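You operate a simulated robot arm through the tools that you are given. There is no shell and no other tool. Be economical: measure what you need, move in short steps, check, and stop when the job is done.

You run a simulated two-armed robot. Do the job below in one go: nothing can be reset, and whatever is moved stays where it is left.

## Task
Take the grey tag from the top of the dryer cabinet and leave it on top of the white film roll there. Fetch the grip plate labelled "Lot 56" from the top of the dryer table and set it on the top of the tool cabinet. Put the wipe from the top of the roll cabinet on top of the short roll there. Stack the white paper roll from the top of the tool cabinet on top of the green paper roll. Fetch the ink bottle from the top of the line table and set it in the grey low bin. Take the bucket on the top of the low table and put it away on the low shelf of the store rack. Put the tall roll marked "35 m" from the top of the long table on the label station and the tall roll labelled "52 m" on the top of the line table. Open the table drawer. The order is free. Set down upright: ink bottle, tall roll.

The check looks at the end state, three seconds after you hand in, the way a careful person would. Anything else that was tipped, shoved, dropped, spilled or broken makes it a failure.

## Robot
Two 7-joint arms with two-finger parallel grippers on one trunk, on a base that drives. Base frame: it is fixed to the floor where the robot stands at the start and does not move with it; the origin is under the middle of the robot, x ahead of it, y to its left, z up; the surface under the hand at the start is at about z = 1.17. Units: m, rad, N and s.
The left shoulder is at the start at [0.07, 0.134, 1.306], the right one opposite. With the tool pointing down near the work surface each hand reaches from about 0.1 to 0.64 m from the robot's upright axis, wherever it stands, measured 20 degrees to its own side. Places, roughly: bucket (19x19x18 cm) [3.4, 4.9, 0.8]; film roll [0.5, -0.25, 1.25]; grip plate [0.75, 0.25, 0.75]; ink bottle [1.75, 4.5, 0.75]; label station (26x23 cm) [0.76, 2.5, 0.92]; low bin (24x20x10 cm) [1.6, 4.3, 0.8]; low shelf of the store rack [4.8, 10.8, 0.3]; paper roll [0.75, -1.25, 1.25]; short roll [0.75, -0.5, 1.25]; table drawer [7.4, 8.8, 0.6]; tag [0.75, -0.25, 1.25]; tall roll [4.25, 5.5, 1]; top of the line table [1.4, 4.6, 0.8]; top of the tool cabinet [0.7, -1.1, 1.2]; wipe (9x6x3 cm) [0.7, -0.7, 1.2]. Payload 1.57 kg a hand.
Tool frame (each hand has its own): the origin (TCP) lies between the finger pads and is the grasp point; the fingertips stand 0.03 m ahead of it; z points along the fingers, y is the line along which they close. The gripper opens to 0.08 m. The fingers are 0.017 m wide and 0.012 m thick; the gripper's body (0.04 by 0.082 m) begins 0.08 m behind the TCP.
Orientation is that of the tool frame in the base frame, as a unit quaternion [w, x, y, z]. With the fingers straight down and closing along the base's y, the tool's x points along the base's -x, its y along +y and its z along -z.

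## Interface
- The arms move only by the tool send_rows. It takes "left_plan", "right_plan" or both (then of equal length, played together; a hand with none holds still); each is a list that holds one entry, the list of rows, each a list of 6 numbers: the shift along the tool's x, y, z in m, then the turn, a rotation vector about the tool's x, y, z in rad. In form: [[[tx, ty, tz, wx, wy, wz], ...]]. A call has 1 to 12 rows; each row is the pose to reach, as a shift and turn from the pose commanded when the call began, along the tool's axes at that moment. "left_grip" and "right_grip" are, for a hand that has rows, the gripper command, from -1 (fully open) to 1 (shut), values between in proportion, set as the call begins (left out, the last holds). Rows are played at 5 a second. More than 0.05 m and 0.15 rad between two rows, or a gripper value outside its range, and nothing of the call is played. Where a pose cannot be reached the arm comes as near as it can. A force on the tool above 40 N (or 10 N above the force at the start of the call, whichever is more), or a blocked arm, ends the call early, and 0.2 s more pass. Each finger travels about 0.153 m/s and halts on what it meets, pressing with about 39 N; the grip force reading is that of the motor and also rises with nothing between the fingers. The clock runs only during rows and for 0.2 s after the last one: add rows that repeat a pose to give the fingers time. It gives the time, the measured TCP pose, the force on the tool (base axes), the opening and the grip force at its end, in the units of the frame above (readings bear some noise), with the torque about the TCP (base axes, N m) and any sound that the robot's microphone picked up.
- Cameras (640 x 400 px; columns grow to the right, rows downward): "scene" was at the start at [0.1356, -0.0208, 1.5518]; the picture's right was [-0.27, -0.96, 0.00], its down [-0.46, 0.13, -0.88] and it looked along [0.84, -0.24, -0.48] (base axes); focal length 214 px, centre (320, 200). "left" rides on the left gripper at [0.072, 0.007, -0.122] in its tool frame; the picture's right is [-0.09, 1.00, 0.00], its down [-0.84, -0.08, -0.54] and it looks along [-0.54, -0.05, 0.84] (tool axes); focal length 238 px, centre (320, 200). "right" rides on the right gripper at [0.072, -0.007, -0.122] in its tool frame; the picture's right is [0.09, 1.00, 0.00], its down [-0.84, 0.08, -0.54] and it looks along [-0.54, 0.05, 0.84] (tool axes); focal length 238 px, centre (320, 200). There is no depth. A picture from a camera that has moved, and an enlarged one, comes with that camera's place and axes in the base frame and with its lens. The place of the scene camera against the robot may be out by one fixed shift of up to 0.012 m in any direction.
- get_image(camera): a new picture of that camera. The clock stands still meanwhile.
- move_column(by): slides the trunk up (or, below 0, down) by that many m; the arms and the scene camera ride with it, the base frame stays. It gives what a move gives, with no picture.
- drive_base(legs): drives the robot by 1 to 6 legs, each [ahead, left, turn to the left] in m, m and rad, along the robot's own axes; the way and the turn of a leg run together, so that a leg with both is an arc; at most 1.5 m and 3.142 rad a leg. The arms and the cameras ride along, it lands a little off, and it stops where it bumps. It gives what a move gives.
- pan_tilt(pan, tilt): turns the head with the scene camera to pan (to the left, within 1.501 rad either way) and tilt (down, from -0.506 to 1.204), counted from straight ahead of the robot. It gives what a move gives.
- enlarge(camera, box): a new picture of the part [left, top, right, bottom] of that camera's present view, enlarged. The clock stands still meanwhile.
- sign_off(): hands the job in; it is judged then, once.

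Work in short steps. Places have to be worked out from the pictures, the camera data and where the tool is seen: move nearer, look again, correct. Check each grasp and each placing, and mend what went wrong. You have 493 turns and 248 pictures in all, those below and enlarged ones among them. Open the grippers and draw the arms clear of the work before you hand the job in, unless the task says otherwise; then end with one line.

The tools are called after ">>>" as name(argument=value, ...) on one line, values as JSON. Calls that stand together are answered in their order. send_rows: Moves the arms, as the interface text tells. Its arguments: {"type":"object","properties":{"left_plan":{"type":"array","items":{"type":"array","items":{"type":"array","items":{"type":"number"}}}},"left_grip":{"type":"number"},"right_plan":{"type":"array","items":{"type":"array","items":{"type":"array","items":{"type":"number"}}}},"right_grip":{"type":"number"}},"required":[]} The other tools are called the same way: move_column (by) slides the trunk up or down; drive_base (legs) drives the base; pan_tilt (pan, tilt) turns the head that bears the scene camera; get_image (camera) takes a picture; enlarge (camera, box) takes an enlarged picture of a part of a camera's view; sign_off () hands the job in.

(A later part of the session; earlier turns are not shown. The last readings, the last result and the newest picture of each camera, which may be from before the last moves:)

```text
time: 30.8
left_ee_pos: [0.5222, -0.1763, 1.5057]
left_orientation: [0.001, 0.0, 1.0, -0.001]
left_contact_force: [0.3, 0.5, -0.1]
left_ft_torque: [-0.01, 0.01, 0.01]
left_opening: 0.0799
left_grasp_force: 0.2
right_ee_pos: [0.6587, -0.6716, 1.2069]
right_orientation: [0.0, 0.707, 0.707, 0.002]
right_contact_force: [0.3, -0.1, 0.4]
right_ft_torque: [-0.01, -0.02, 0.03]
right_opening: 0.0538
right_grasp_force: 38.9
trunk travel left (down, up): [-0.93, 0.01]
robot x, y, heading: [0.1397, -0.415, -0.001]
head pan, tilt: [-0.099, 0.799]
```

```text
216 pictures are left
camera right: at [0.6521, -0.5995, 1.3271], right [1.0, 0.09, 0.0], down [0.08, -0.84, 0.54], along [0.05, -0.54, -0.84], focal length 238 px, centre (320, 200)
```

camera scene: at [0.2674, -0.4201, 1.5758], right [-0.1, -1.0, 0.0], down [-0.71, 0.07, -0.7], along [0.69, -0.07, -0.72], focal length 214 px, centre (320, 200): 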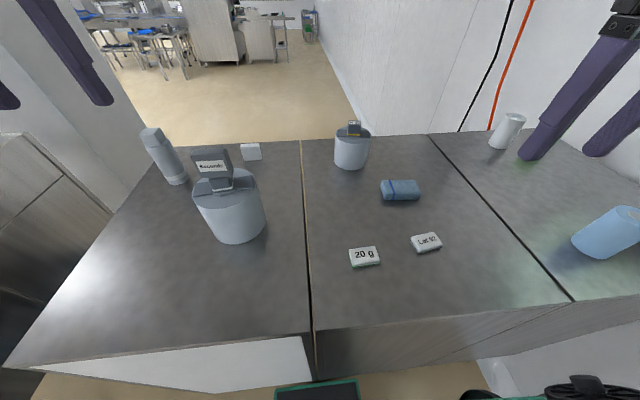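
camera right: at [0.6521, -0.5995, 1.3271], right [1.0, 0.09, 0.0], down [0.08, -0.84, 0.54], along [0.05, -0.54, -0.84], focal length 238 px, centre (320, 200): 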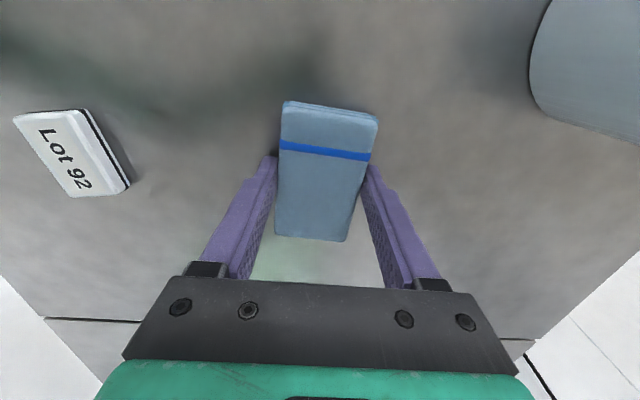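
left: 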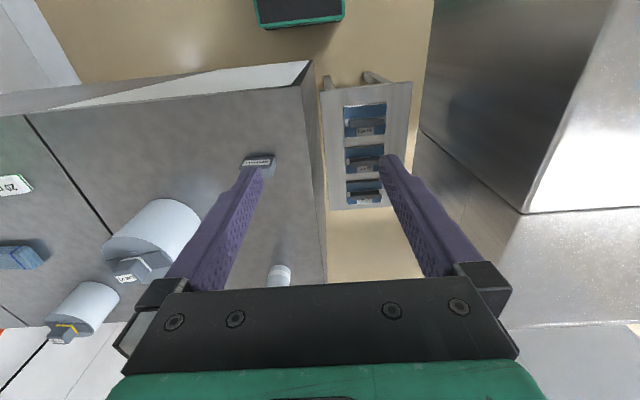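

Wipe gripped (0.054). I'll lift 3 cm, rotate it 90° so its short side is along y, and set it back down for a tilted regrasp.

>>> send_rows(right_plan=[[[0, 0, -0.03, 0, 0, -0.14], [0, 0, -0.03, 0, 0, -0.28], [0, 0, -0.03, 0, 0, -0.42], [0, 0, -0.03, 0, 0, -0.56], [0, 0, -0.03, 0, 0, -0.7], [0, 0, -0.03, 0, 0, -0.84], [0, 0, -0.03, 0, 0, -0.98], [0, 0, -0.03, 0, 0, -1.12], [0, 0, -0.03, 0, 0, -1.27], [0, 0, -0.03, 0, 0, -1.42], [0, 0, -0.03, 0, 0, -1.5708], [0, 0, -0.03, 0, 0, -1.5708]]])

>>> send_rows(right_plan=[[[0, 0, 0.02, 0, 0, 0], [0, 0, 0.029, 0, 0, 0], [0, 0, 0.029, 0, 0, 0]]])

>>> send_rows(right_plan=[[[0, 0, 0, 0, 0, 0], [0, 0, 0, 0, 0, 0], [0, 0, -0.03, 0, 0, 0], [0, 0, -0.06, 0, 0, 0], [0, 0, -0.06, 0, 0, 0]]], right_grip=-1)

>>> get_image(camera="right")

```text
time: 33.4
left_ee_pos: [0.5218, -0.176, 1.5048]
left_orientation: [0.001, -0.001, 1.0, 0.0]
left_contact_force: [-0.2, 1.0, 0.5]
left_ft_torque: [0.04, -0.03, 0.0]
left_opening: 0.0801
left_grasp_force: 0.1
right_ee_pos: [0.6603, -0.6705, 1.2343]
right_orientation: [0.001, -0.001, 1.0, 0.002]
right_contact_force: [-0.7, -0.3, -0.6]
right_ft_torque: [0.0, -0.01, -0.01]
right_opening: 0.0531
right_grasp_force: 39.3
trunk travel left (down, up): [-0.93, 0.01]
robot x, y, heading: [0.1392, -0.4119, -0.0]
head pan, tilt: [-0.099, 0.799]
```

```text
time: 34.1
left_ee_pos: [0.5218, -0.176, 1.505]
left_orientation: [0.002, 0.001, 1.0, 0.0]
left_contact_force: [0.5, -0.4, 0.0]
left_ft_torque: [-0.01, -0.01, 0.01]
left_opening: 0.0798
left_grasp_force: 0.1
right_ee_pos: [0.659, -0.6717, 1.2056]
right_orientation: [0.002, 0.0, 1.0, 0.001]
right_contact_force: [0.2, -0.4, -0.5]
right_ft_torque: [0.0, 0.02, -0.01]
right_opening: 0.0534
right_grasp_force: 39.1
trunk travel left (down, up): [-0.93, 0.01]
robot x, y, heading: [0.1392, -0.4163, 0.002]
head pan, tilt: [-0.099, 0.799]
```

```text
time: 35.4
left_ee_pos: [0.5214, -0.1761, 1.5062]
left_orientation: [0.0, 0.0, 1.0, 0.0]
left_contact_force: [-0.2, -0.3, -0.1]
left_ft_torque: [0.01, 0.01, 0.01]
left_opening: 0.08
left_grasp_force: 0.1
right_ee_pos: [0.6598, -0.6722, 1.2663]
right_orientation: [0.002, 0.0, 1.0, 0.002]
right_contact_force: [0.1, 0.8, -0.7]
right_ft_torque: [-0.03, 0.01, -0.01]
right_opening: 0.08
right_grasp_force: 0.0
trunk travel left (down, up): [-0.93, 0.01]
robot x, y, heading: [0.1366, -0.4131, 0.002]
head pan, tilt: [-0.099, 0.799]
```

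```text
215 pictures are left
camera right: at [0.5873, -0.6792, 1.3877], right [-0.09, 1.0, 0.0], down [0.83, 0.08, 0.55], along [0.54, 0.05, -0.84], focal length 238 px, centre (320, 200)
```

right: 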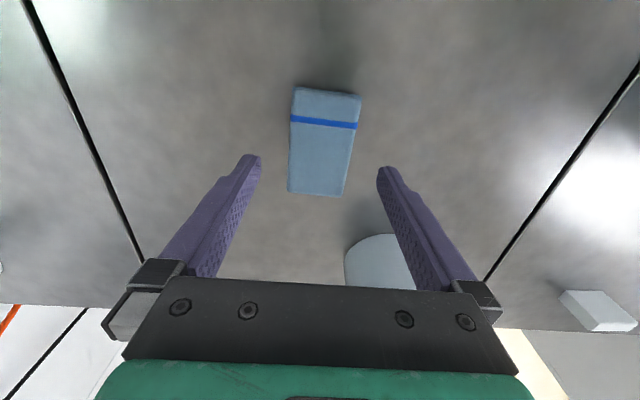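

Wipe now lies along x, centre (0.658, -0.671). I tilt the fingers forward 0.6 rad, lower and grip its short side.

>>> send_rows(right_plan=[[[0.003, 0.001, 0, 0, -0.15, 0], [0.006, 0.001, 0, 0, -0.3, 0], [0.008, 0.001, 0, 0, -0.45, 0], [0.008, 0.001, 0, 0, -0.6, 0], [0.008, 0.001, 0.03, 0, -0.6, 0], [0.008, 0.001, 0.05, 0, -0.6, 0], [0.008, 0.001, 0.06, 0, -0.6, 0], [0.008, 0.001, 0.06, 0, -0.6, 0]]])

>>> get_image(camera="right")

```text
time: 37.1
left_ee_pos: [0.5224, -0.1758, 1.5066]
left_orientation: [0.003, 0.0, 1.0, 0.001]
left_contact_force: [0.3, -0.4, 0.0]
left_ft_torque: [-0.02, 0.02, 0.0]
left_opening: 0.0801
left_grasp_force: 0.0
right_ee_pos: [0.6508, -0.6703, 1.2059]
right_orientation: [0.298, 0.0, 0.955, 0.002]
right_contact_force: [0.4, -0.5, -0.4]
right_ft_torque: [0.02, 0.01, 0.01]
right_opening: 0.0803
right_grasp_force: 0.1
trunk travel left (down, up): [-0.93, 0.01]
robot x, y, heading: [0.1381, -0.4164, -0.001]
head pan, tilt: [-0.099, 0.799]
```

```text
214 pictures are left
camera right: at [0.5227, -0.6775, 1.2652], right [-0.08, 1.0, -0.05], down [0.38, 0.07, 0.92], along [0.92, 0.05, -0.38], focal length 238 px, centre (320, 200)
```

right: 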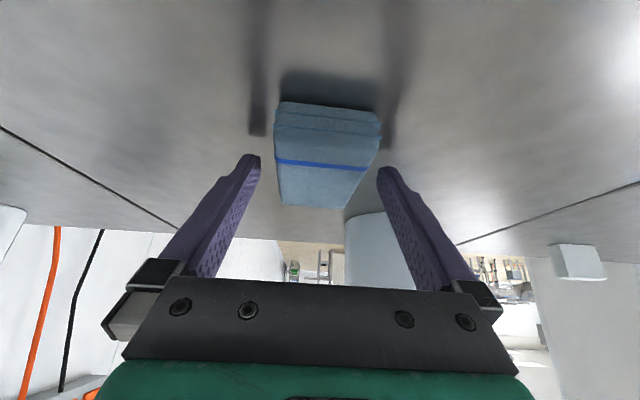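

Wipe is between the fingers. Close, and lift straight up 0.165 m along base z.

>>> send_rows(right_plan=[[[0, 0, 0, 0, 0, 0], [0, 0, 0, 0, 0, 0], [0, 0, 0, 0, 0, 0]]], right_grip=1)

>>> send_rows(right_plan=[[[-0.0226, 0, -0.033, 0, 0, 0], [-0.0452, 0, -0.066, 0, 0, 0], [-0.0678, 0, -0.099, 0, 0, 0], [-0.0932, 0, -0.1361, 0, 0, 0], [-0.0932, 0, -0.1361, 0, 0, 0]]])

>>> get_image(camera="right")

>>> get_image(camera="scene")

```text
time: 38.0
left_ee_pos: [0.5214, -0.1763, 1.5065]
left_orientation: [0.002, 0.0, 1.0, 0.0]
left_contact_force: [-1.0, -0.4, 0.1]
left_ft_torque: [0.0, 0.0, -0.02]
left_opening: 0.0797
left_grasp_force: 0.0
right_ee_pos: [0.6522, -0.6695, 1.2064]
right_orientation: [0.297, 0.001, 0.955, 0.002]
right_contact_force: [-0.1, 1.0, -0.3]
right_ft_torque: [-0.01, 0.06, 0.0]
right_opening: 0.0529
right_grasp_force: 38.8
trunk travel left (down, up): [-0.93, 0.01]
robot x, y, heading: [0.1401, -0.4142, 0.005]
head pan, tilt: [-0.099, 0.799]
```

```text
time: 39.1
left_ee_pos: [0.5212, -0.1764, 1.5059]
left_orientation: [0.002, -0.001, 1.0, 0.0]
left_contact_force: [-0.1, 0.5, -0.8]
left_ft_torque: [0.02, -0.03, -0.01]
left_opening: 0.08
left_grasp_force: 0.2
right_ee_pos: [0.6515, -0.6703, 1.3707]
right_orientation: [0.298, 0.001, 0.955, 0.001]
right_contact_force: [0.1, -0.8, -0.9]
right_ft_torque: [0.01, 0.03, 0.02]
right_opening: 0.0529
right_grasp_force: 39.0
trunk travel left (down, up): [-0.93, 0.01]
robot x, y, heading: [0.14, -0.419, 0.001]
head pan, tilt: [-0.099, 0.799]
```

```text
213 pictures are left
camera right: at [0.5222, -0.6779, 1.4312], right [-0.08, 1.0, -0.05], down [0.38, 0.07, 0.92], along [0.92, 0.05, -0.39], focal length 238 px, centre (320, 200)
```

right: 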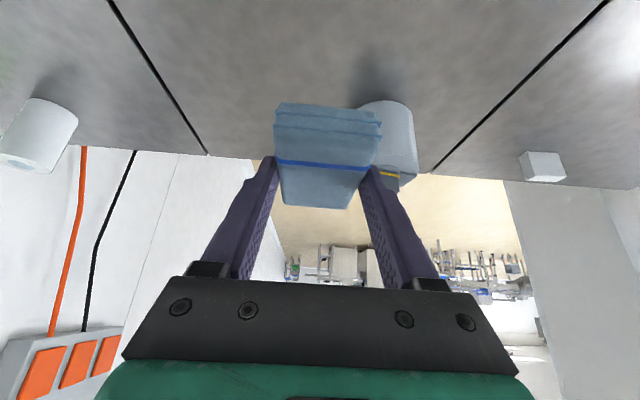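

```text
212 pictures are left
camera scene: at [0.2672, -0.4198, 1.5758], right [-0.1, -1.0, 0.0], down [-0.71, 0.07, -0.7], along [0.69, -0.07, -0.72], focal length 214 px, centre (320, 200)
```

scene: 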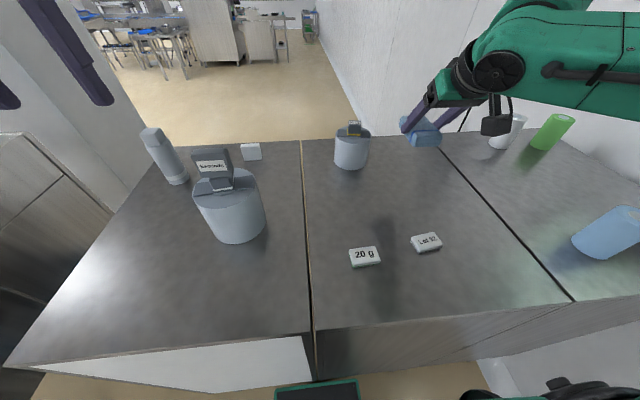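

The grip holds. Move over the short roll at z ≈ 1.37.

>>> send_rows(right_plan=[[[-0.0269, 0.0196, 0.0184, 0, 0, 0], [-0.0538, 0.0392, 0.0368, 0, 0, 0], [-0.0807, 0.0588, 0.0552, 0, 0, 0], [-0.1076, 0.0784, 0.0736, 0, 0, 0], [-0.1345, 0.098, 0.092, 0, 0, 0], [-0.1345, 0.098, 0.092, 0, 0, 0]]])

>>> get_image(camera="right")

>>> enlarge(camera="scene", box=[290, 70, 430, 180])

```text
time: 40.5
left_ee_pos: [0.5195, -0.1755, 1.5063]
left_orientation: [0.002, 0.001, 1.0, -0.001]
left_contact_force: [-0.2, -0.3, 1.1]
left_ft_torque: [-0.01, -0.03, 0.02]
left_opening: 0.0801
left_grasp_force: 0.0
right_ee_pos: [0.7798, -0.5896, 1.3659]
right_orientation: [0.299, 0.001, 0.954, 0.001]
right_contact_force: [-0.2, -0.6, -0.1]
right_ft_torque: [-0.01, 0.02, -0.03]
right_opening: 0.0529
right_grasp_force: 39.5
right hand out of reach, approached as far as the arm can: row 5, 6
trunk travel left (down, up): [-0.93, 0.01]
robot x, y, heading: [0.1386, -0.4167, 0.009]
head pan, tilt: [-0.099, 0.799]
```

```text
211 pictures are left
camera right: at [0.6511, -0.5969, 1.4242], right [-0.08, 1.0, -0.05], down [0.38, 0.07, 0.92], along [0.92, 0.05, -0.38], focal length 238 px, centre (320, 200)
```

right: 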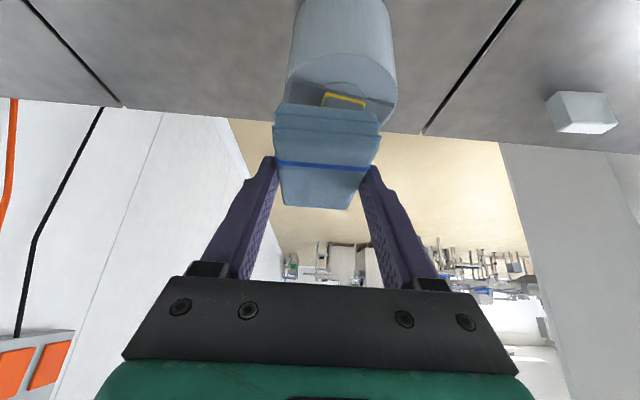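

```text
3.64 times, centred on (360, 125) of scene
camera zoom: at [0.2646, -0.4196, 1.5761], right [-0.1, -1.0, 0.0], down [-0.71, 0.07, -0.7], along [0.69, -0.07, -0.72], focal length 780 px, centre (174, 473)
```

zoom: 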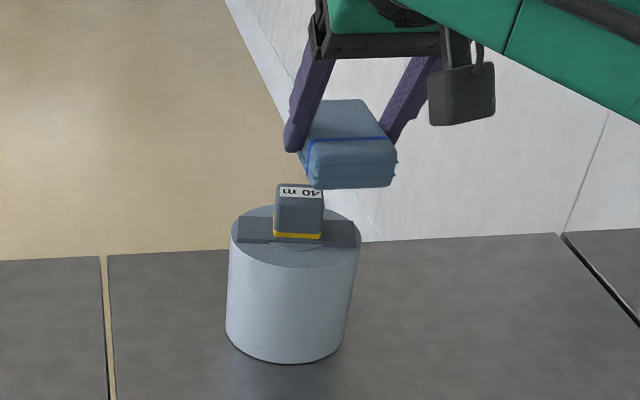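

The arm stops 3 cm short. I'll check the clearance between base and cabinet before inching forward.

>>> pan_tilt(pan=0.0, tilt=1.2)

>>> get_image(camera="scene")

```text
time: 41.4
left_ee_pos: [0.5215, -0.176, 1.5049]
left_orientation: [0.002, 0.0, 1.0, -0.001]
left_contact_force: [-0.5, -0.2, -0.3]
left_ft_torque: [-0.01, 0.03, 0.01]
left_opening: 0.0803
left_grasp_force: 0.0
right_ee_pos: [0.7821, -0.59, 1.3636]
right_orientation: [0.298, 0.001, 0.955, 0.001]
right_contact_force: [0.6, -0.7, -0.3]
right_ft_torque: [0.01, 0.02, -0.01]
right_opening: 0.0529
right_grasp_force: 39.4
trunk travel left (down, up): [-0.93, 0.01]
robot x, y, heading: [0.137, -0.4151, 0.005]
head pan, tilt: [0.0, 1.201]
```

```text
209 pictures are left
camera scene: at [0.243, -0.412, 1.5481], right [0.0, -1.0, 0.0], down [-0.93, 0.0, -0.36], along [0.36, 0.0, -0.93], focal length 214 px, centre (320, 200)
```

scene: 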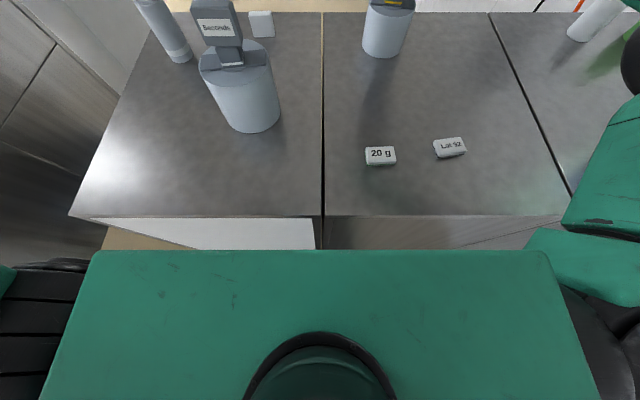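

Base is essentially at the cabinet, so I'll instead set the wipe down at a free spot near (0.755, -0.69) and regrasp with more tilt. First move back to the side.

>>> send_rows(right_plan=[[[0.008, -0.035, -0.0055, 0, 0, 0], [0.016, -0.07, -0.011, 0, 0, 0], [0.024, -0.1, -0.0164, 0, 0, 0], [0.024, -0.1, -0.0164, 0, 0, 0]]])

>>> pan_tilt(pan=-0.1, tilt=0.8)

```text
time: 42.4
left_ee_pos: [0.5221, -0.174, 1.505]
left_orientation: [0.001, 0.001, 1.0, -0.001]
left_contact_force: [0.4, 0.8, -0.3]
left_ft_torque: [-0.02, -0.01, -0.03]
left_opening: 0.08
left_grasp_force: 0.1
right_ee_pos: [0.7537, -0.69, 1.3635]
right_orientation: [0.297, 0.0, 0.955, 0.002]
right_contact_force: [0.4, 0.6, 0.4]
right_ft_torque: [-0.02, 0.07, 0.0]
right_opening: 0.0528
right_grasp_force: 38.7
trunk travel left (down, up): [-0.93, 0.01]
robot x, y, heading: [0.1408, -0.4177, 0.001]
head pan, tilt: [0.0, 1.201]
```

```text
time: 43.3
left_ee_pos: [0.5217, -0.1751, 1.5058]
left_orientation: [0.001, 0.0, 1.0, 0.0]
left_contact_force: [0.4, -0.5, -0.1]
left_ft_torque: [0.0, -0.04, 0.01]
left_opening: 0.0801
left_grasp_force: 0.0
right_ee_pos: [0.7528, -0.6901, 1.364]
right_orientation: [0.297, 0.001, 0.955, 0.001]
right_contact_force: [0.0, -0.6, 0.4]
right_ft_torque: [0.0, 0.0, -0.01]
right_opening: 0.0526
right_grasp_force: 38.9
trunk travel left (down, up): [-0.93, 0.01]
robot x, y, heading: [0.136, -0.4158, 0.004]
head pan, tilt: [-0.099, 0.799]
```

Command follows the real pose. Lower the wipe to the table, release, tilt 0.2 rad more in place, and regrip.

>>> send_rows(right_plan=[[[0.0222, 0, 0.0324, 0, 0, 0], [0.0443, 0, 0.0648, 0, 0, 0], [0.0665, 0, 0.0972, 0, 0, 0], [0.0887, 0, 0.1295, 0, 0, 0], [0.0887, 0, 0.1295, 0, 0, 0]]])

>>> send_rows(right_plan=[[[0, 0, 0, 0, 0, 0], [0, 0, 0, 0, 0, 0], [0, 0, 0, 0, -0.1, 0], [0, 0, 0, 0, -0.2, 0], [0, 0, 0, 0, -0.2, 0]]], right_grip=-1)

>>> get_image(camera="right")

```text
time: 44.5
left_ee_pos: [0.5209, -0.1763, 1.5064]
left_orientation: [0.001, 0.0, 1.0, 0.0]
left_contact_force: [0.3, -1.1, 0.5]
left_ft_torque: [-0.03, -0.02, -0.02]
left_opening: 0.08
left_grasp_force: 0.1
right_ee_pos: [0.754, -0.6904, 1.2063]
right_orientation: [0.296, 0.0, 0.955, 0.001]
right_contact_force: [0.2, -0.2, -0.2]
right_ft_torque: [0.01, -0.02, 0.03]
right_opening: 0.0525
right_grasp_force: 39.0
trunk travel left (down, up): [-0.93, 0.01]
robot x, y, heading: [0.1383, -0.4203, -0.0]
head pan, tilt: [-0.099, 0.799]
```

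```text
time: 45.7
left_ee_pos: [0.5225, -0.1762, 1.506]
left_orientation: [0.001, -0.001, 1.0, 0.001]
left_contact_force: [-0.4, 0.3, -0.5]
left_ft_torque: [0.0, -0.01, 0.03]
left_opening: 0.0803
left_grasp_force: 0.0
right_ee_pos: [0.7535, -0.69, 1.2055]
right_orientation: [0.391, 0.001, 0.92, 0.001]
right_contact_force: [0.6, 0.1, 1.3]
right_ft_torque: [-0.04, 0.01, 0.0]
right_opening: 0.0801
right_grasp_force: 0.1
trunk travel left (down, up): [-0.93, 0.01]
robot x, y, heading: [0.1412, -0.4155, 0.007]
head pan, tilt: [-0.099, 0.799]
```

```text
208 pictures are left
camera right: at [0.6151, -0.6972, 1.2388], right [-0.06, 1.0, -0.06], down [0.19, 0.07, 0.98], along [0.98, 0.05, -0.19], focal length 238 px, centre (320, 200)
```

right: 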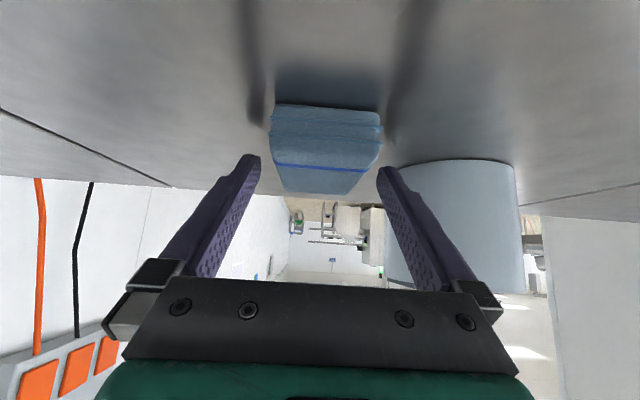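

Regrip, lift 0.16 and move over the knob.

>>> send_rows(right_plan=[[[0, 0, 0, 0, 0, 0], [0, 0, 0, 0, 0, 0], [0, 0, 0, 0, 0, 0]]], right_grip=1)

>>> send_rows(right_plan=[[[-0.0288, 0, -0.0278, 0, 0, 0], [-0.0576, 0, -0.0555, 0, 0, 0], [-0.0864, 0, -0.0833, 0, 0, 0], [-0.115, 0, -0.111, 0, 0, 0], [-0.1255, 0.03, -0.1001, 0, 0, 0], [-0.136, 0.06, -0.0892, 0, 0, 0], [-0.1465, 0.09, -0.0783, 0, 0, 0], [-0.157, 0.118, -0.0674, 0, 0, 0], [-0.157, 0.118, -0.0674, 0, 0, 0]]])

>>> get_image(camera="right")

>>> enlarge(camera="scene", box=[290, 70, 430, 180])

```text
time: 46.5
left_ee_pos: [0.5233, -0.1761, 1.5056]
left_orientation: [0.001, 0.0, 1.0, -0.001]
left_contact_force: [-0.4, -0.2, 0.1]
left_ft_torque: [-0.03, -0.03, -0.02]
left_opening: 0.0802
left_grasp_force: 0.0
right_ee_pos: [0.7533, -0.6911, 1.2057]
right_orientation: [0.391, 0.0, 0.92, 0.001]
right_contact_force: [-0.5, -0.2, 0.0]
right_ft_torque: [-0.02, -0.03, 0.02]
right_opening: 0.0524
right_grasp_force: 39.4
trunk travel left (down, up): [-0.93, 0.01]
robot x, y, heading: [0.1361, -0.418, 0.002]
head pan, tilt: [-0.099, 0.799]
```

```text
time: 48.5
left_ee_pos: [0.5207, -0.1765, 1.5061]
left_orientation: [0.001, -0.001, 1.0, 0.0]
left_contact_force: [1.0, 0.3, 0.5]
left_ft_torque: [-0.02, 0.04, 0.02]
left_opening: 0.0798
left_grasp_force: 0.2
right_ee_pos: [0.8126, -0.5734, 1.3656]
right_orientation: [0.392, 0.0, 0.92, 0.002]
right_contact_force: [-0.5, -1.2, 0.2]
right_ft_torque: [0.0, -0.01, 0.02]
right_opening: 0.0527
right_grasp_force: 39.1
trunk travel left (down, up): [-0.93, 0.01]
robot x, y, heading: [0.1395, -0.4194, 0.0]
head pan, tilt: [-0.099, 0.799]
```

```text
207 pictures are left
camera right: at [0.6746, -0.5807, 1.3984], right [-0.06, 1.0, -0.06], down [0.19, 0.07, 0.98], along [0.98, 0.05, -0.19], focal length 238 px, centre (320, 200)
```

right: 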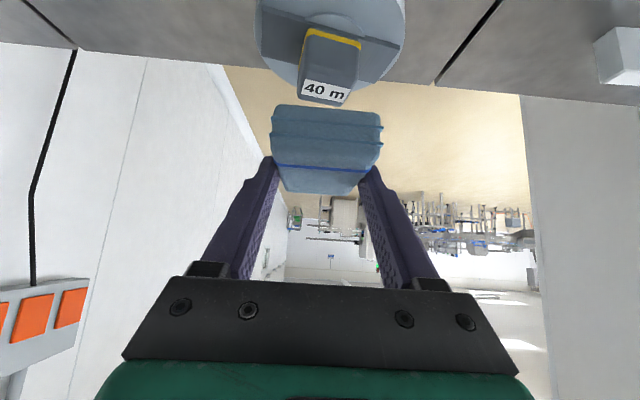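

```text
3.64 times, centred on (360, 125) of scene
camera zoom: at [0.268, -0.4202, 1.5758], right [-0.1, -1.0, 0.0], down [-0.71, 0.07, -0.7], along [0.69, -0.07, -0.72], focal length 780 px, centre (174, 473)
```

zoom: 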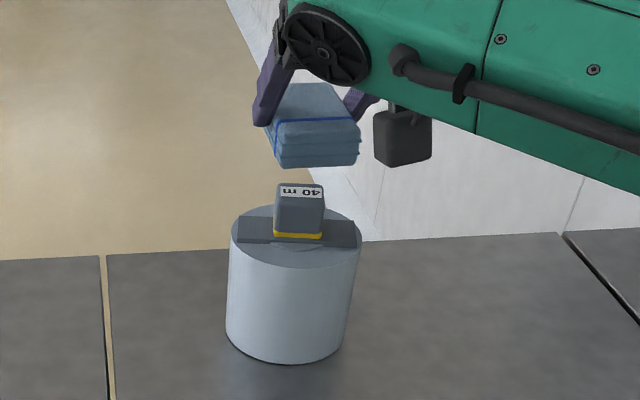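

Wipe is centred over the knob (knob ≈ (0.817, -0.572)). Lower ~0.034 until contact.

>>> send_rows(right_plan=[[[0.0108, 0, 0.0104, 0, 0, 0], [0.018, 0, 0.01735, 0, 0, 0], [0.0223, 0, 0.0215, 0, 0, 0], [0.0245, 0, 0.0236, 0, 0, 0], [0.0245, 0, 0.0236, 0, 0, 0]]])

>>> enlarge(camera="scene", box=[290, 70, 430, 180])

```text
time: 49.7
left_ee_pos: [0.5233, -0.177, 1.505]
left_orientation: [0.001, -0.001, 1.0, 0.0]
left_contact_force: [0.2, 0.2, 0.5]
left_ft_torque: [-0.01, -0.01, 0.01]
left_opening: 0.0801
left_grasp_force: 0.0
right_ee_pos: [0.8138, -0.5721, 1.3319]
right_orientation: [0.392, 0.002, 0.92, 0.0]
right_contact_force: [-0.5, -0.3, 0.0]
right_ft_torque: [-0.02, 0.03, 0.03]
right_opening: 0.0528
right_grasp_force: 39.1
trunk travel left (down, up): [-0.93, 0.01]
robot x, y, heading: [0.1375, -0.4188, 0.005]
head pan, tilt: [-0.099, 0.799]
```

```text
3.64 times, centred on (360, 125) of scene
camera zoom: at [0.268, -0.42, 1.5758], right [-0.1, -1.0, 0.0], down [-0.71, 0.07, -0.7], along [0.69, -0.07, -0.72], focal length 780 px, centre (174, 473)
```

zoom: 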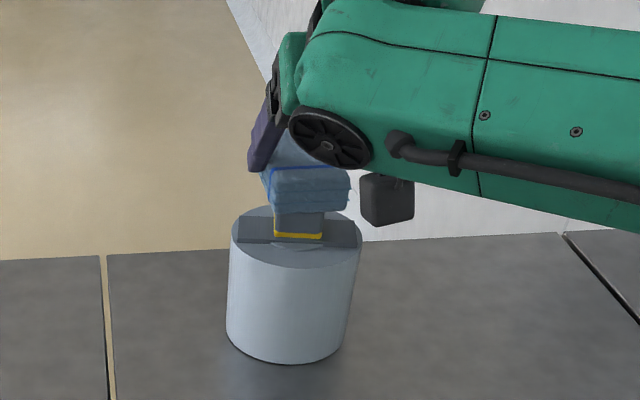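

No contact yet; lower a few mm more.

>>> send_rows(right_plan=[[[0.0014, 0, 0.0014, 0, 0, 0], [0.0025, 0, 0.0024, 0, 0, 0], [0.0025, 0, 0.0024, 0, 0, 0]]])

```text
time: 50.5
left_ee_pos: [0.5212, -0.176, 1.5062]
left_orientation: [0.002, 0.0, 1.0, 0.0]
left_contact_force: [-0.2, -0.2, 0.5]
left_ft_torque: [-0.01, 0.0, 0.0]
left_opening: 0.0801
left_grasp_force: 0.0
right_ee_pos: [0.8134, -0.5721, 1.3294]
right_orientation: [0.392, 0.0, 0.92, 0.002]
right_contact_force: [2.0, -0.9, 3.9]
right_ft_torque: [-0.02, 0.01, 0.0]
right_opening: 0.0526
right_grasp_force: 39.1
trunk travel left (down, up): [-0.93, 0.01]
robot x, y, heading: [0.1391, -0.4145, 0.001]
head pan, tilt: [-0.099, 0.799]
```

Contact (3.9 N). Release and back away along the finger direction.

>>> send_rows(right_plan=[[[0, 0, 0, 0, 0, 0], [0, 0, 0, 0, 0, 0], [0, 0, 0, 0, 0, 0]]], right_grip=-0.9)

>>> send_rows(right_plan=[[[-0.005, 0, -0.03, 0, 0, 0], [-0.01, 0, -0.06, 0, 0, 0], [-0.02, 0, -0.1, 0, 0, 0], [-0.02, 0, -0.14, 0, 0, 0], [-0.02, 0, -0.18, 0, 0, 0], [-0.02, 0, -0.18, 0, 0, 0]]])

>>> enlarge(camera="scene", box=[290, 70, 430, 180])

>>> get_image(camera="right")

```text
time: 51.3
left_ee_pos: [0.5214, -0.1759, 1.5051]
left_orientation: [0.002, 0.001, 1.0, 0.0]
left_contact_force: [0.5, 0.6, 0.8]
left_ft_torque: [-0.02, 0.01, 0.0]
left_opening: 0.0798
left_grasp_force: 0.0
right_ee_pos: [0.8137, -0.5729, 1.3292]
right_orientation: [0.392, 0.001, 0.92, 0.001]
right_contact_force: [0.0, 0.0, 0.1]
right_ft_torque: [0.0, -0.04, -0.03]
right_opening: 0.0764
right_grasp_force: 0.1
trunk travel left (down, up): [-0.93, 0.01]
robot x, y, heading: [0.1384, -0.4122, 0.004]
head pan, tilt: [-0.099, 0.799]
```

```text
time: 52.7
left_ee_pos: [0.5216, -0.176, 1.5054]
left_orientation: [0.003, -0.001, 1.0, 0.0]
left_contact_force: [0.3, 0.0, -0.5]
left_ft_torque: [0.07, 0.04, -0.01]
left_opening: 0.08
left_grasp_force: 0.1
right_ee_pos: [0.6972, -0.5725, 1.4674]
right_orientation: [0.391, 0.0, 0.92, 0.001]
right_contact_force: [0.1, -1.4, -1.2]
right_ft_torque: [-0.01, 0.02, 0.0]
right_opening: 0.0759
right_grasp_force: 0.1
trunk travel left (down, up): [-0.93, 0.01]
robot x, y, heading: [0.1386, -0.4158, 0.002]
head pan, tilt: [-0.099, 0.799]
```

```text
3.64 times, centred on (360, 125) of scene
camera zoom: at [0.2676, -0.4199, 1.5758], right [-0.1, -1.0, 0.0], down [-0.71, 0.07, -0.7], along [0.69, -0.07, -0.72], focal length 780 px, centre (174, 473)
```

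zoom: 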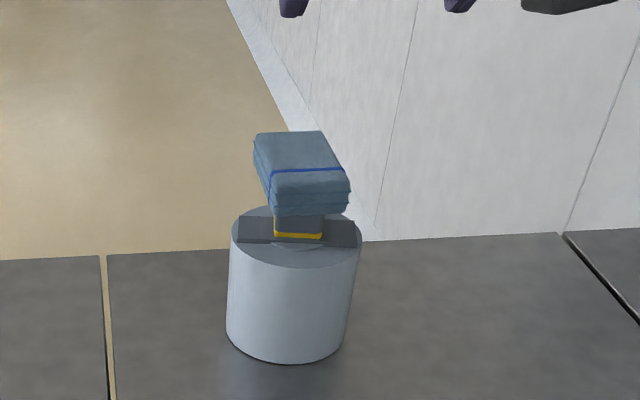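

```text
203 pictures are left
camera right: at [0.5592, -0.5794, 1.5007], right [-0.06, 1.0, -0.06], down [0.19, 0.07, 0.98], along [0.98, 0.05, -0.19], focal length 238 px, centre (320, 200)
```

right: 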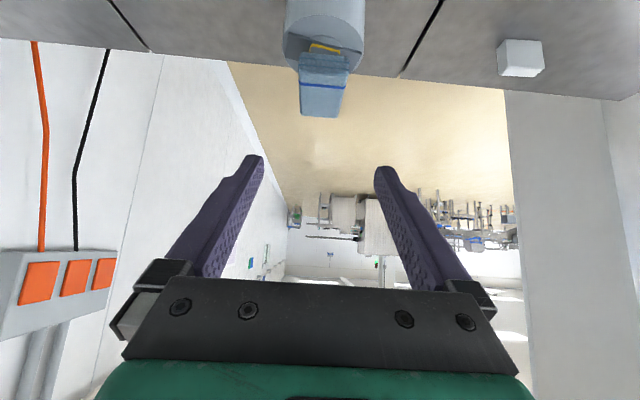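

Wipe rests on the short roll. Next the paper rolls on the tool cabinet (white ≈ (0.86,-1.12), green ≈ (0.835,-1.26)); I drive right ~0.5 m.

>>> drive_base(legs=[[-0.05, 0, 0], [0, -0.5, 0]])

>>> pan_tilt(pan=-0.3, tilt=0.75)

>>> get_image(camera="scene")

>>> get_image(camera="right")

```text
time: 56.1
left_ee_pos: [0.4718, -0.6712, 1.5058]
left_orientation: [0.001, -0.002, 1.0, -0.001]
left_contact_force: [0.1, -0.3, -0.3]
left_ft_torque: [-0.01, 0.04, 0.0]
left_opening: 0.0801
left_grasp_force: 0.1
right_ee_pos: [0.6487, -1.0673, 1.468]
right_orientation: [0.391, -0.002, 0.92, 0.002]
right_contact_force: [-0.4, -0.1, 0.6]
right_ft_torque: [-0.04, 0.03, -0.01]
right_opening: 0.076
right_grasp_force: 0.1
trunk travel left (down, up): [-0.93, 0.01]
robot x, y, heading: [0.0898, -0.9137, 0.01]
head pan, tilt: [-0.099, 0.799]
```

```text
time: 56.9
left_ee_pos: [0.4725, -0.6725, 1.5058]
left_orientation: [0.002, -0.002, 1.0, -0.001]
left_contact_force: [-1.0, 0.9, 0.6]
left_ft_torque: [0.02, 0.02, 0.01]
left_opening: 0.0797
left_grasp_force: 0.1
right_ee_pos: [0.6504, -1.0687, 1.4672]
right_orientation: [0.393, -0.001, 0.92, 0.002]
right_contact_force: [0.1, -0.4, 0.4]
right_ft_torque: [-0.02, 0.01, 0.0]
right_opening: 0.076
right_grasp_force: 0.1
trunk travel left (down, up): [-0.93, 0.01]
robot x, y, heading: [0.0876, -0.9159, 0.006]
head pan, tilt: [-0.3, 0.75]
```

```text
202 pictures are left
camera scene: at [0.2177, -0.9343, 1.5798], right [-0.29, -0.96, 0.0], down [-0.65, 0.2, -0.73], along [0.7, -0.21, -0.68], focal length 214 px, centre (320, 200)
```

scene: 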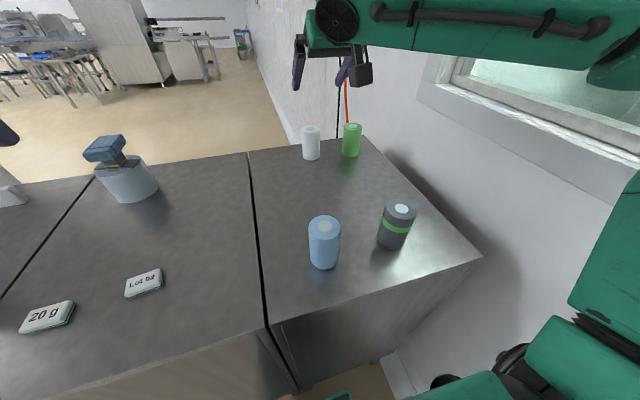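

```text
201 pictures are left
camera right: at [0.5111, -1.0762, 1.5008], right [-0.07, 1.0, -0.06], down [0.19, 0.08, 0.98], along [0.98, 0.05, -0.19], focal length 238 px, centre (320, 200)
```

right: 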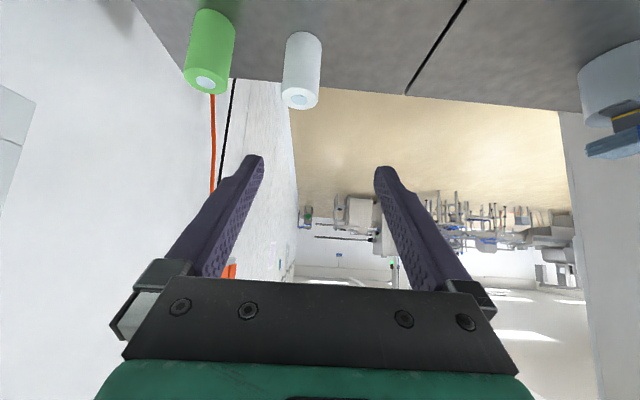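

White roll ≈ (0.872,-1.104), top 1.26; green ≈ (0.856,-1.252). Drive forward 0.05 and bring the right hand, tilted 1.1 rad, in front of the white roll.

>>> drive_base(legs=[[0.048, 0, 0]])

>>> send_rows(right_plan=[[[0.0174, -0.006, 0.0376, 0, -0.05, 0], [0.0349, -0.012, 0.0753, 0, -0.1, 0], [0.0523, -0.018, 0.1129, 0, -0.15, 0], [0.0697, -0.024, 0.1505, 0, -0.2, 0], [0.0872, -0.03, 0.1882, 0, -0.25, 0], [0.1046, -0.036, 0.2258, 0, -0.3, 0], [0.1046, -0.036, 0.2258, 0, -0.3, 0]]], right_grip=-1)

>>> get_image(camera="right")

>>> get_image(camera="scene")

```text
time: 57.8
left_ee_pos: [0.5071, -0.6735, 1.5099]
left_orientation: [0.006, -0.002, 1.0, 0.0]
left_contact_force: [-1.3, -0.2, 0.0]
left_ft_torque: [-0.02, -0.11, -0.03]
left_opening: 0.0799
left_grasp_force: 0.0
right_ee_pos: [0.6857, -1.0687, 1.4726]
right_orientation: [0.396, -0.002, 0.918, 0.003]
right_contact_force: [-0.8, -0.2, 0.3]
right_ft_torque: [0.0, -0.03, -0.03]
right_opening: 0.076
right_grasp_force: 0.0
trunk travel left (down, up): [-0.93, 0.01]
robot x, y, heading: [0.1394, -0.9163, 0.003]
head pan, tilt: [-0.3, 0.75]
```

```text
time: 59.4
left_ee_pos: [0.5202, -0.6741, 1.5053]
left_orientation: [0.002, -0.002, 1.0, 0.0]
left_contact_force: [0.4, 0.2, 0.1]
left_ft_torque: [0.0, 0.05, 0.0]
left_opening: 0.0801
left_grasp_force: 0.0
right_ee_pos: [0.7882, -1.1022, 1.2367]
right_orientation: [0.525, -0.001, 0.851, 0.002]
right_contact_force: [0.1, 0.7, 0.0]
right_ft_torque: [0.02, 0.0, -0.02]
right_opening: 0.0801
right_grasp_force: 0.0
trunk travel left (down, up): [-0.93, 0.01]
robot x, y, heading: [0.1416, -0.9141, -0.0]
head pan, tilt: [-0.3, 0.75]
```

```text
200 pictures are left
camera right: at [0.6459, -1.1107, 1.227], right [-0.05, 1.0, -0.08], down [-0.11, 0.07, 0.99], along [0.99, 0.05, 0.11], focal length 238 px, centre (320, 200)
```

right: 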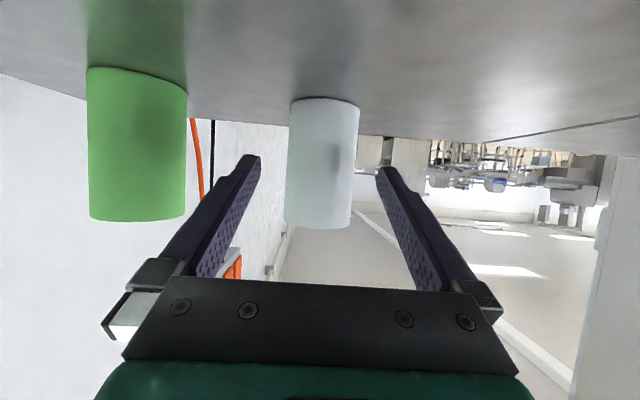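

```text
199 pictures are left
camera scene: at [0.2655, -0.9346, 1.5798], right [-0.29, -0.96, 0.0], down [-0.65, 0.2, -0.73], along [0.7, -0.21, -0.68], focal length 214 px, centre (320, 200)
```

scene: 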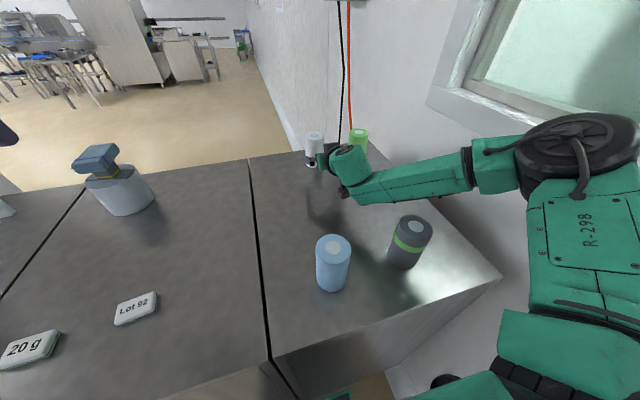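

White roll y ≈ -1.099. Advance ~0.082 m forward around it and close.

>>> send_rows(right_plan=[[[-0.0123, 0.003, 0.0244, 0, 0, 0], [-0.0246, 0.003, 0.0488, 0, 0, 0], [-0.0368, 0.003, 0.0732, 0, 0, 0], [-0.0368, 0.003, 0.0732, 0, 0, 0]]])

>>> get_image(camera="right")

```text
time: 60.4
left_ee_pos: [0.5191, -0.6743, 1.506]
left_orientation: [0.002, -0.002, 1.0, 0.0]
left_contact_force: [0.3, 0.7, 0.2]
left_ft_torque: [-0.01, -0.06, 0.02]
left_opening: 0.0798
left_grasp_force: 0.1
right_ee_pos: [0.8573, -1.1066, 1.2426]
right_orientation: [0.526, -0.002, 0.851, 0.004]
right_contact_force: [-0.5, -0.6, -0.2]
right_ft_torque: [0.03, 0.0, -0.03]
right_opening: 0.08
right_grasp_force: 0.0
right hand out of reach, approached as far as the arm can: row 3, 4
trunk travel left (down, up): [-0.93, 0.01]
robot x, y, heading: [0.1363, -0.9162, 0.007]
head pan, tilt: [-0.3, 0.75]
```

```text
198 pictures are left
camera right: at [0.7157, -1.1146, 1.2331], right [-0.05, 1.0, -0.08], down [-0.11, 0.07, 0.99], along [0.99, 0.06, 0.11], focal length 238 px, centre (320, 200)
```

right: 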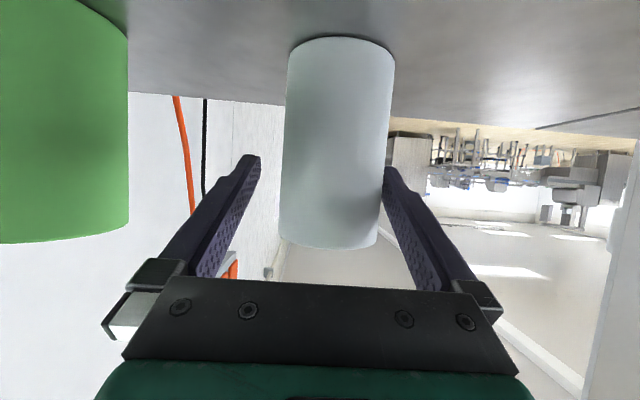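

Close enough in x, but the roll is ~7 mm to the +y side. Center on it with a bit more tilt and a little higher, advancing as reach allows.

>>> send_rows(right_plan=[[[0, 0.007, 0, 0, -0.05, 0], [-0.002, 0.007, 0.004, 0, -0.1, 0], [-0.002, 0.007, 0.004, 0, -0.1, 0]]])

>>> get_image(camera="right")

```text
time: 61.2
left_ee_pos: [0.5199, -0.6747, 1.507]
left_orientation: [0.001, -0.001, 1.0, 0.001]
left_contact_force: [-1.6, 0.2, 0.1]
left_ft_torque: [-0.01, 0.01, 0.0]
left_opening: 0.08
left_grasp_force: 0.0
right_ee_pos: [0.8571, -1.1026, 1.2459]
right_orientation: [0.568, -0.001, 0.823, 0.002]
right_contact_force: [-0.1, 0.4, 0.4]
right_ft_torque: [-0.03, 0.03, 0.02]
right_opening: 0.08
right_grasp_force: 0.0
right hand out of reach, approached as far as the arm can: row 1, 2, 3
trunk travel left (down, up): [-0.93, 0.01]
robot x, y, heading: [0.1389, -0.9151, 0.004]
head pan, tilt: [-0.3, 0.75]
```

```text
197 pictures are left
camera right: at [0.7161, -1.1104, 1.2211], right [-0.04, 1.0, -0.08], down [-0.21, 0.07, 0.98], along [0.98, 0.05, 0.2], focal length 238 px, centre (320, 200)
```

right: 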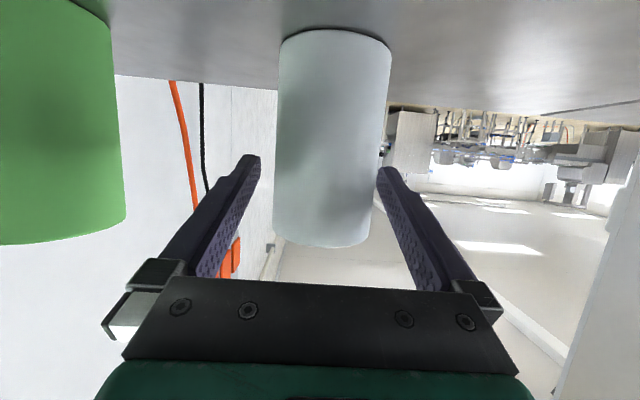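

Nearly centered; nudge +5 mm in y and close on the roll.

>>> send_rows(right_plan=[[[0.001, 0.005, -0.002, 0, 0, 0], [0.001, 0.005, -0.002, 0, 0, 0]]])

>>> send_rows(right_plan=[[[0, 0, 0, 0, 0, 0], [0, 0, 0, 0, 0, 0], [0, 0, 0, 0, 0, 0]]], right_grip=1)

>>> get_image(camera="right")

```text
time: 61.8
left_ee_pos: [0.5203, -0.6743, 1.5057]
left_orientation: [0.002, -0.001, 1.0, 0.0]
left_contact_force: [-0.6, 0.5, -0.1]
left_ft_torque: [0.0, 0.0, -0.01]
left_opening: 0.0798
left_grasp_force: 0.1
right_ee_pos: [0.8527, -1.0983, 1.2457]
right_orientation: [0.567, -0.001, 0.824, 0.003]
right_contact_force: [0.8, 0.0, 1.0]
right_ft_torque: [0.04, 0.03, 0.01]
right_opening: 0.0802
right_grasp_force: 0.1
trunk travel left (down, up): [-0.93, 0.01]
robot x, y, heading: [0.1384, -0.9174, 0.006]
head pan, tilt: [-0.3, 0.75]
```

```text
time: 62.6
left_ee_pos: [0.52, -0.6737, 1.5058]
left_orientation: [0.002, -0.002, 1.0, 0.0]
left_contact_force: [0.2, 0.4, 0.4]
left_ft_torque: [0.02, 0.0, -0.01]
left_opening: 0.08
left_grasp_force: 0.0
right_ee_pos: [0.8539, -1.0985, 1.2455]
right_orientation: [0.567, -0.001, 0.824, 0.002]
right_contact_force: [-0.2, -0.3, 0.3]
right_ft_torque: [0.02, -0.03, -0.01]
right_opening: 0.0587
right_grasp_force: 38.7
trunk travel left (down, up): [-0.93, 0.01]
robot x, y, heading: [0.1413, -0.9156, 0.002]
head pan, tilt: [-0.3, 0.75]
```

```text
196 pictures are left
camera right: at [0.7132, -1.1053, 1.2211], right [-0.04, 1.0, -0.08], down [-0.21, 0.07, 0.98], along [0.98, 0.05, 0.2], focal length 238 px, centre (320, 200)
```

right: 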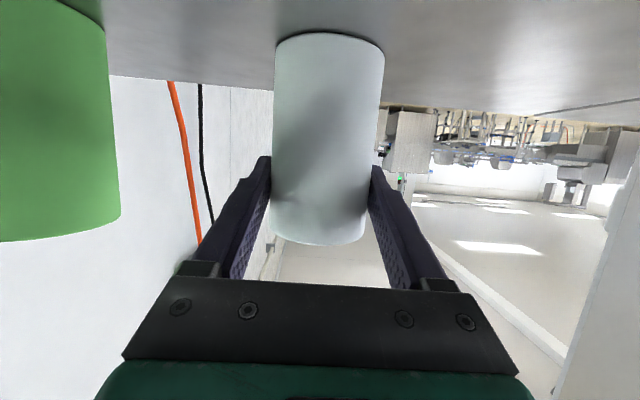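

Roll gripped (0.0587). Lift up and slightly back.

>>> send_rows(right_plan=[[[-0.0303, 0, -0.033, 0, 0, 0], [-0.057, 0, -0.065, 0, 0, 0], [-0.084, 0, -0.097, 0, 0, 0], [-0.1115, 0, -0.1283, 0, 0, 0], [-0.1115, 0, -0.1283, 0, 0, 0]]])

>>> get_image(camera="scene")

>>> get_image(camera="right")

```text
time: 63.8
left_ee_pos: [0.5187, -0.6734, 1.5067]
left_orientation: [0.002, -0.002, 1.0, 0.0]
left_contact_force: [-0.1, 0.8, -0.4]
left_ft_torque: [0.04, 0.0, -0.03]
left_opening: 0.08
left_grasp_force: 0.0
right_ee_pos: [0.7738, -1.0985, 1.3933]
right_orientation: [0.567, -0.001, 0.824, 0.003]
right_contact_force: [0.4, 0.7, -0.4]
right_ft_torque: [0.04, 0.0, 0.01]
right_opening: 0.0585
right_grasp_force: 39.1
trunk travel left (down, up): [-0.93, 0.01]
robot x, y, heading: [0.1411, -0.9146, 0.005]
head pan, tilt: [-0.3, 0.75]
```

```text
195 pictures are left
camera scene: at [0.2655, -0.935, 1.5798], right [-0.29, -0.96, 0.0], down [-0.65, 0.2, -0.73], along [0.7, -0.21, -0.68], focal length 214 px, centre (320, 200)
```

scene: 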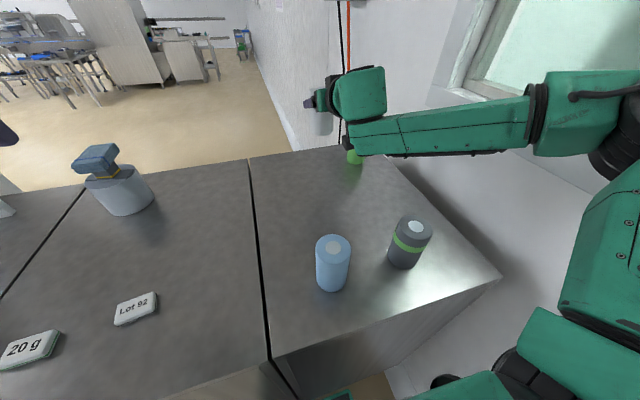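

```text
194 pictures are left
camera right: at [0.6333, -1.1059, 1.3713], right [-0.04, 1.0, -0.08], down [-0.21, 0.07, 0.98], along [0.98, 0.05, 0.2], focal length 238 px, centre (320, 200)
```

right: 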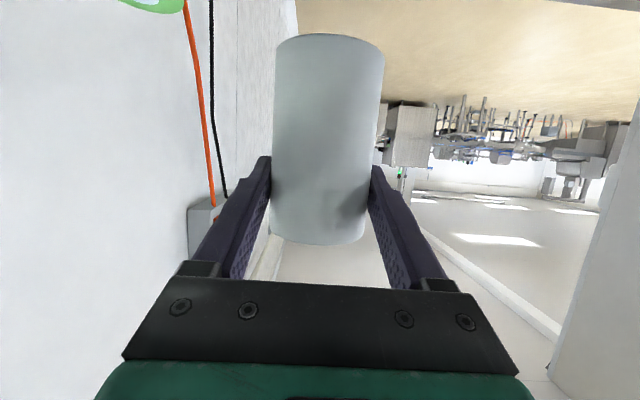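

From silhouettes, the white roll centre sits at the TCP; revised green ≈ (0.841, -1.244), top ≈ 1.27. Extend slightly, then drive right 0.08.

>>> send_rows(right_plan=[[[-0.0082, 0, 0.0215, 0, 0, 0], [-0.0164, 0, 0.043, 0, 0, 0], [-0.0164, 0, 0.043, 0, 0, 0]]])

>>> drive_base(legs=[[0, -0.08, 0]])

>>> get_image(camera="right")

>>> get_image(camera="scene")

```text
time: 64.6
left_ee_pos: [0.5189, -0.6737, 1.5062]
left_orientation: [0.001, -0.001, 1.0, 0.0]
left_contact_force: [-0.6, 0.5, -0.3]
left_ft_torque: [-0.02, 0.01, 0.01]
left_opening: 0.0802
left_grasp_force: 0.1
right_ee_pos: [0.8187, -1.0979, 1.3936]
right_orientation: [0.567, -0.001, 0.824, 0.003]
right_contact_force: [0.4, 0.0, 0.1]
right_ft_torque: [0.03, 0.02, 0.02]
right_opening: 0.0583
right_grasp_force: 39.1
trunk travel left (down, up): [-0.93, 0.01]
robot x, y, heading: [0.138, -0.9126, 0.008]
head pan, tilt: [-0.3, 0.75]
```

```text
time: 65.7
left_ee_pos: [0.5202, -0.7384, 1.5035]
left_orientation: [0.002, -0.003, 1.0, -0.004]
left_contact_force: [-0.4, 0.2, -0.4]
left_ft_torque: [-0.07, -0.02, 0.03]
left_opening: 0.08
left_grasp_force: 0.0
right_ee_pos: [0.8187, -1.163, 1.396]
right_orientation: [0.567, -0.006, 0.824, 0.0]
right_contact_force: [0.2, 0.5, 0.5]
right_ft_torque: [-0.04, 0.01, -0.08]
right_opening: 0.0582
right_grasp_force: 39.1
trunk travel left (down, up): [-0.93, 0.01]
robot x, y, heading: [0.14, -0.9927, 0.012]
head pan, tilt: [-0.3, 0.75]
```

```text
193 pictures are left
camera right: at [0.6797, -1.1712, 1.3722], right [-0.04, 0.99, -0.09], down [-0.21, 0.08, 0.97], along [0.98, 0.06, 0.2], focal length 238 px, centre (320, 200)
```

right: 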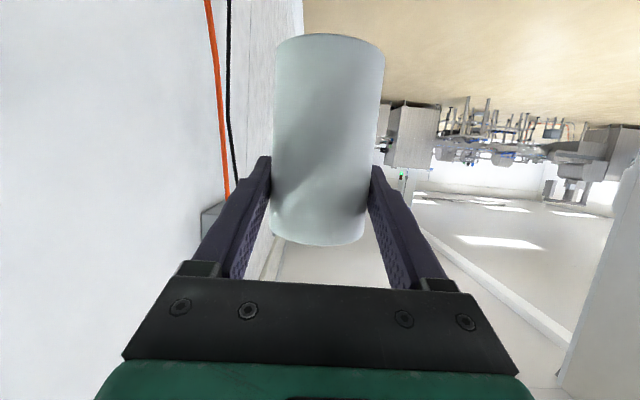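

```text
192 pictures are left
camera scene: at [0.2663, -0.9995, 1.58], right [-0.29, -0.96, 0.01], down [-0.65, 0.19, -0.73], along [0.7, -0.22, -0.68], focal length 214 px, centre (320, 200)
```

scene: 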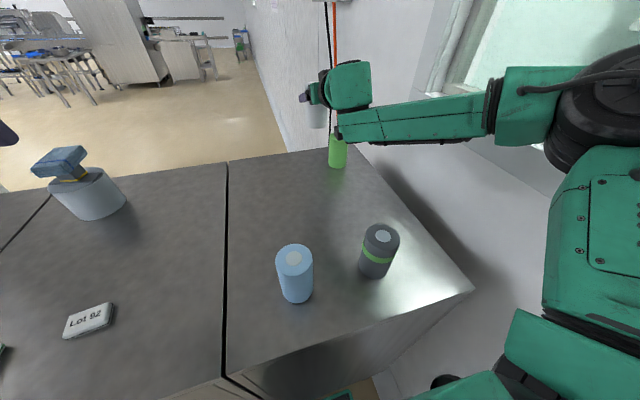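

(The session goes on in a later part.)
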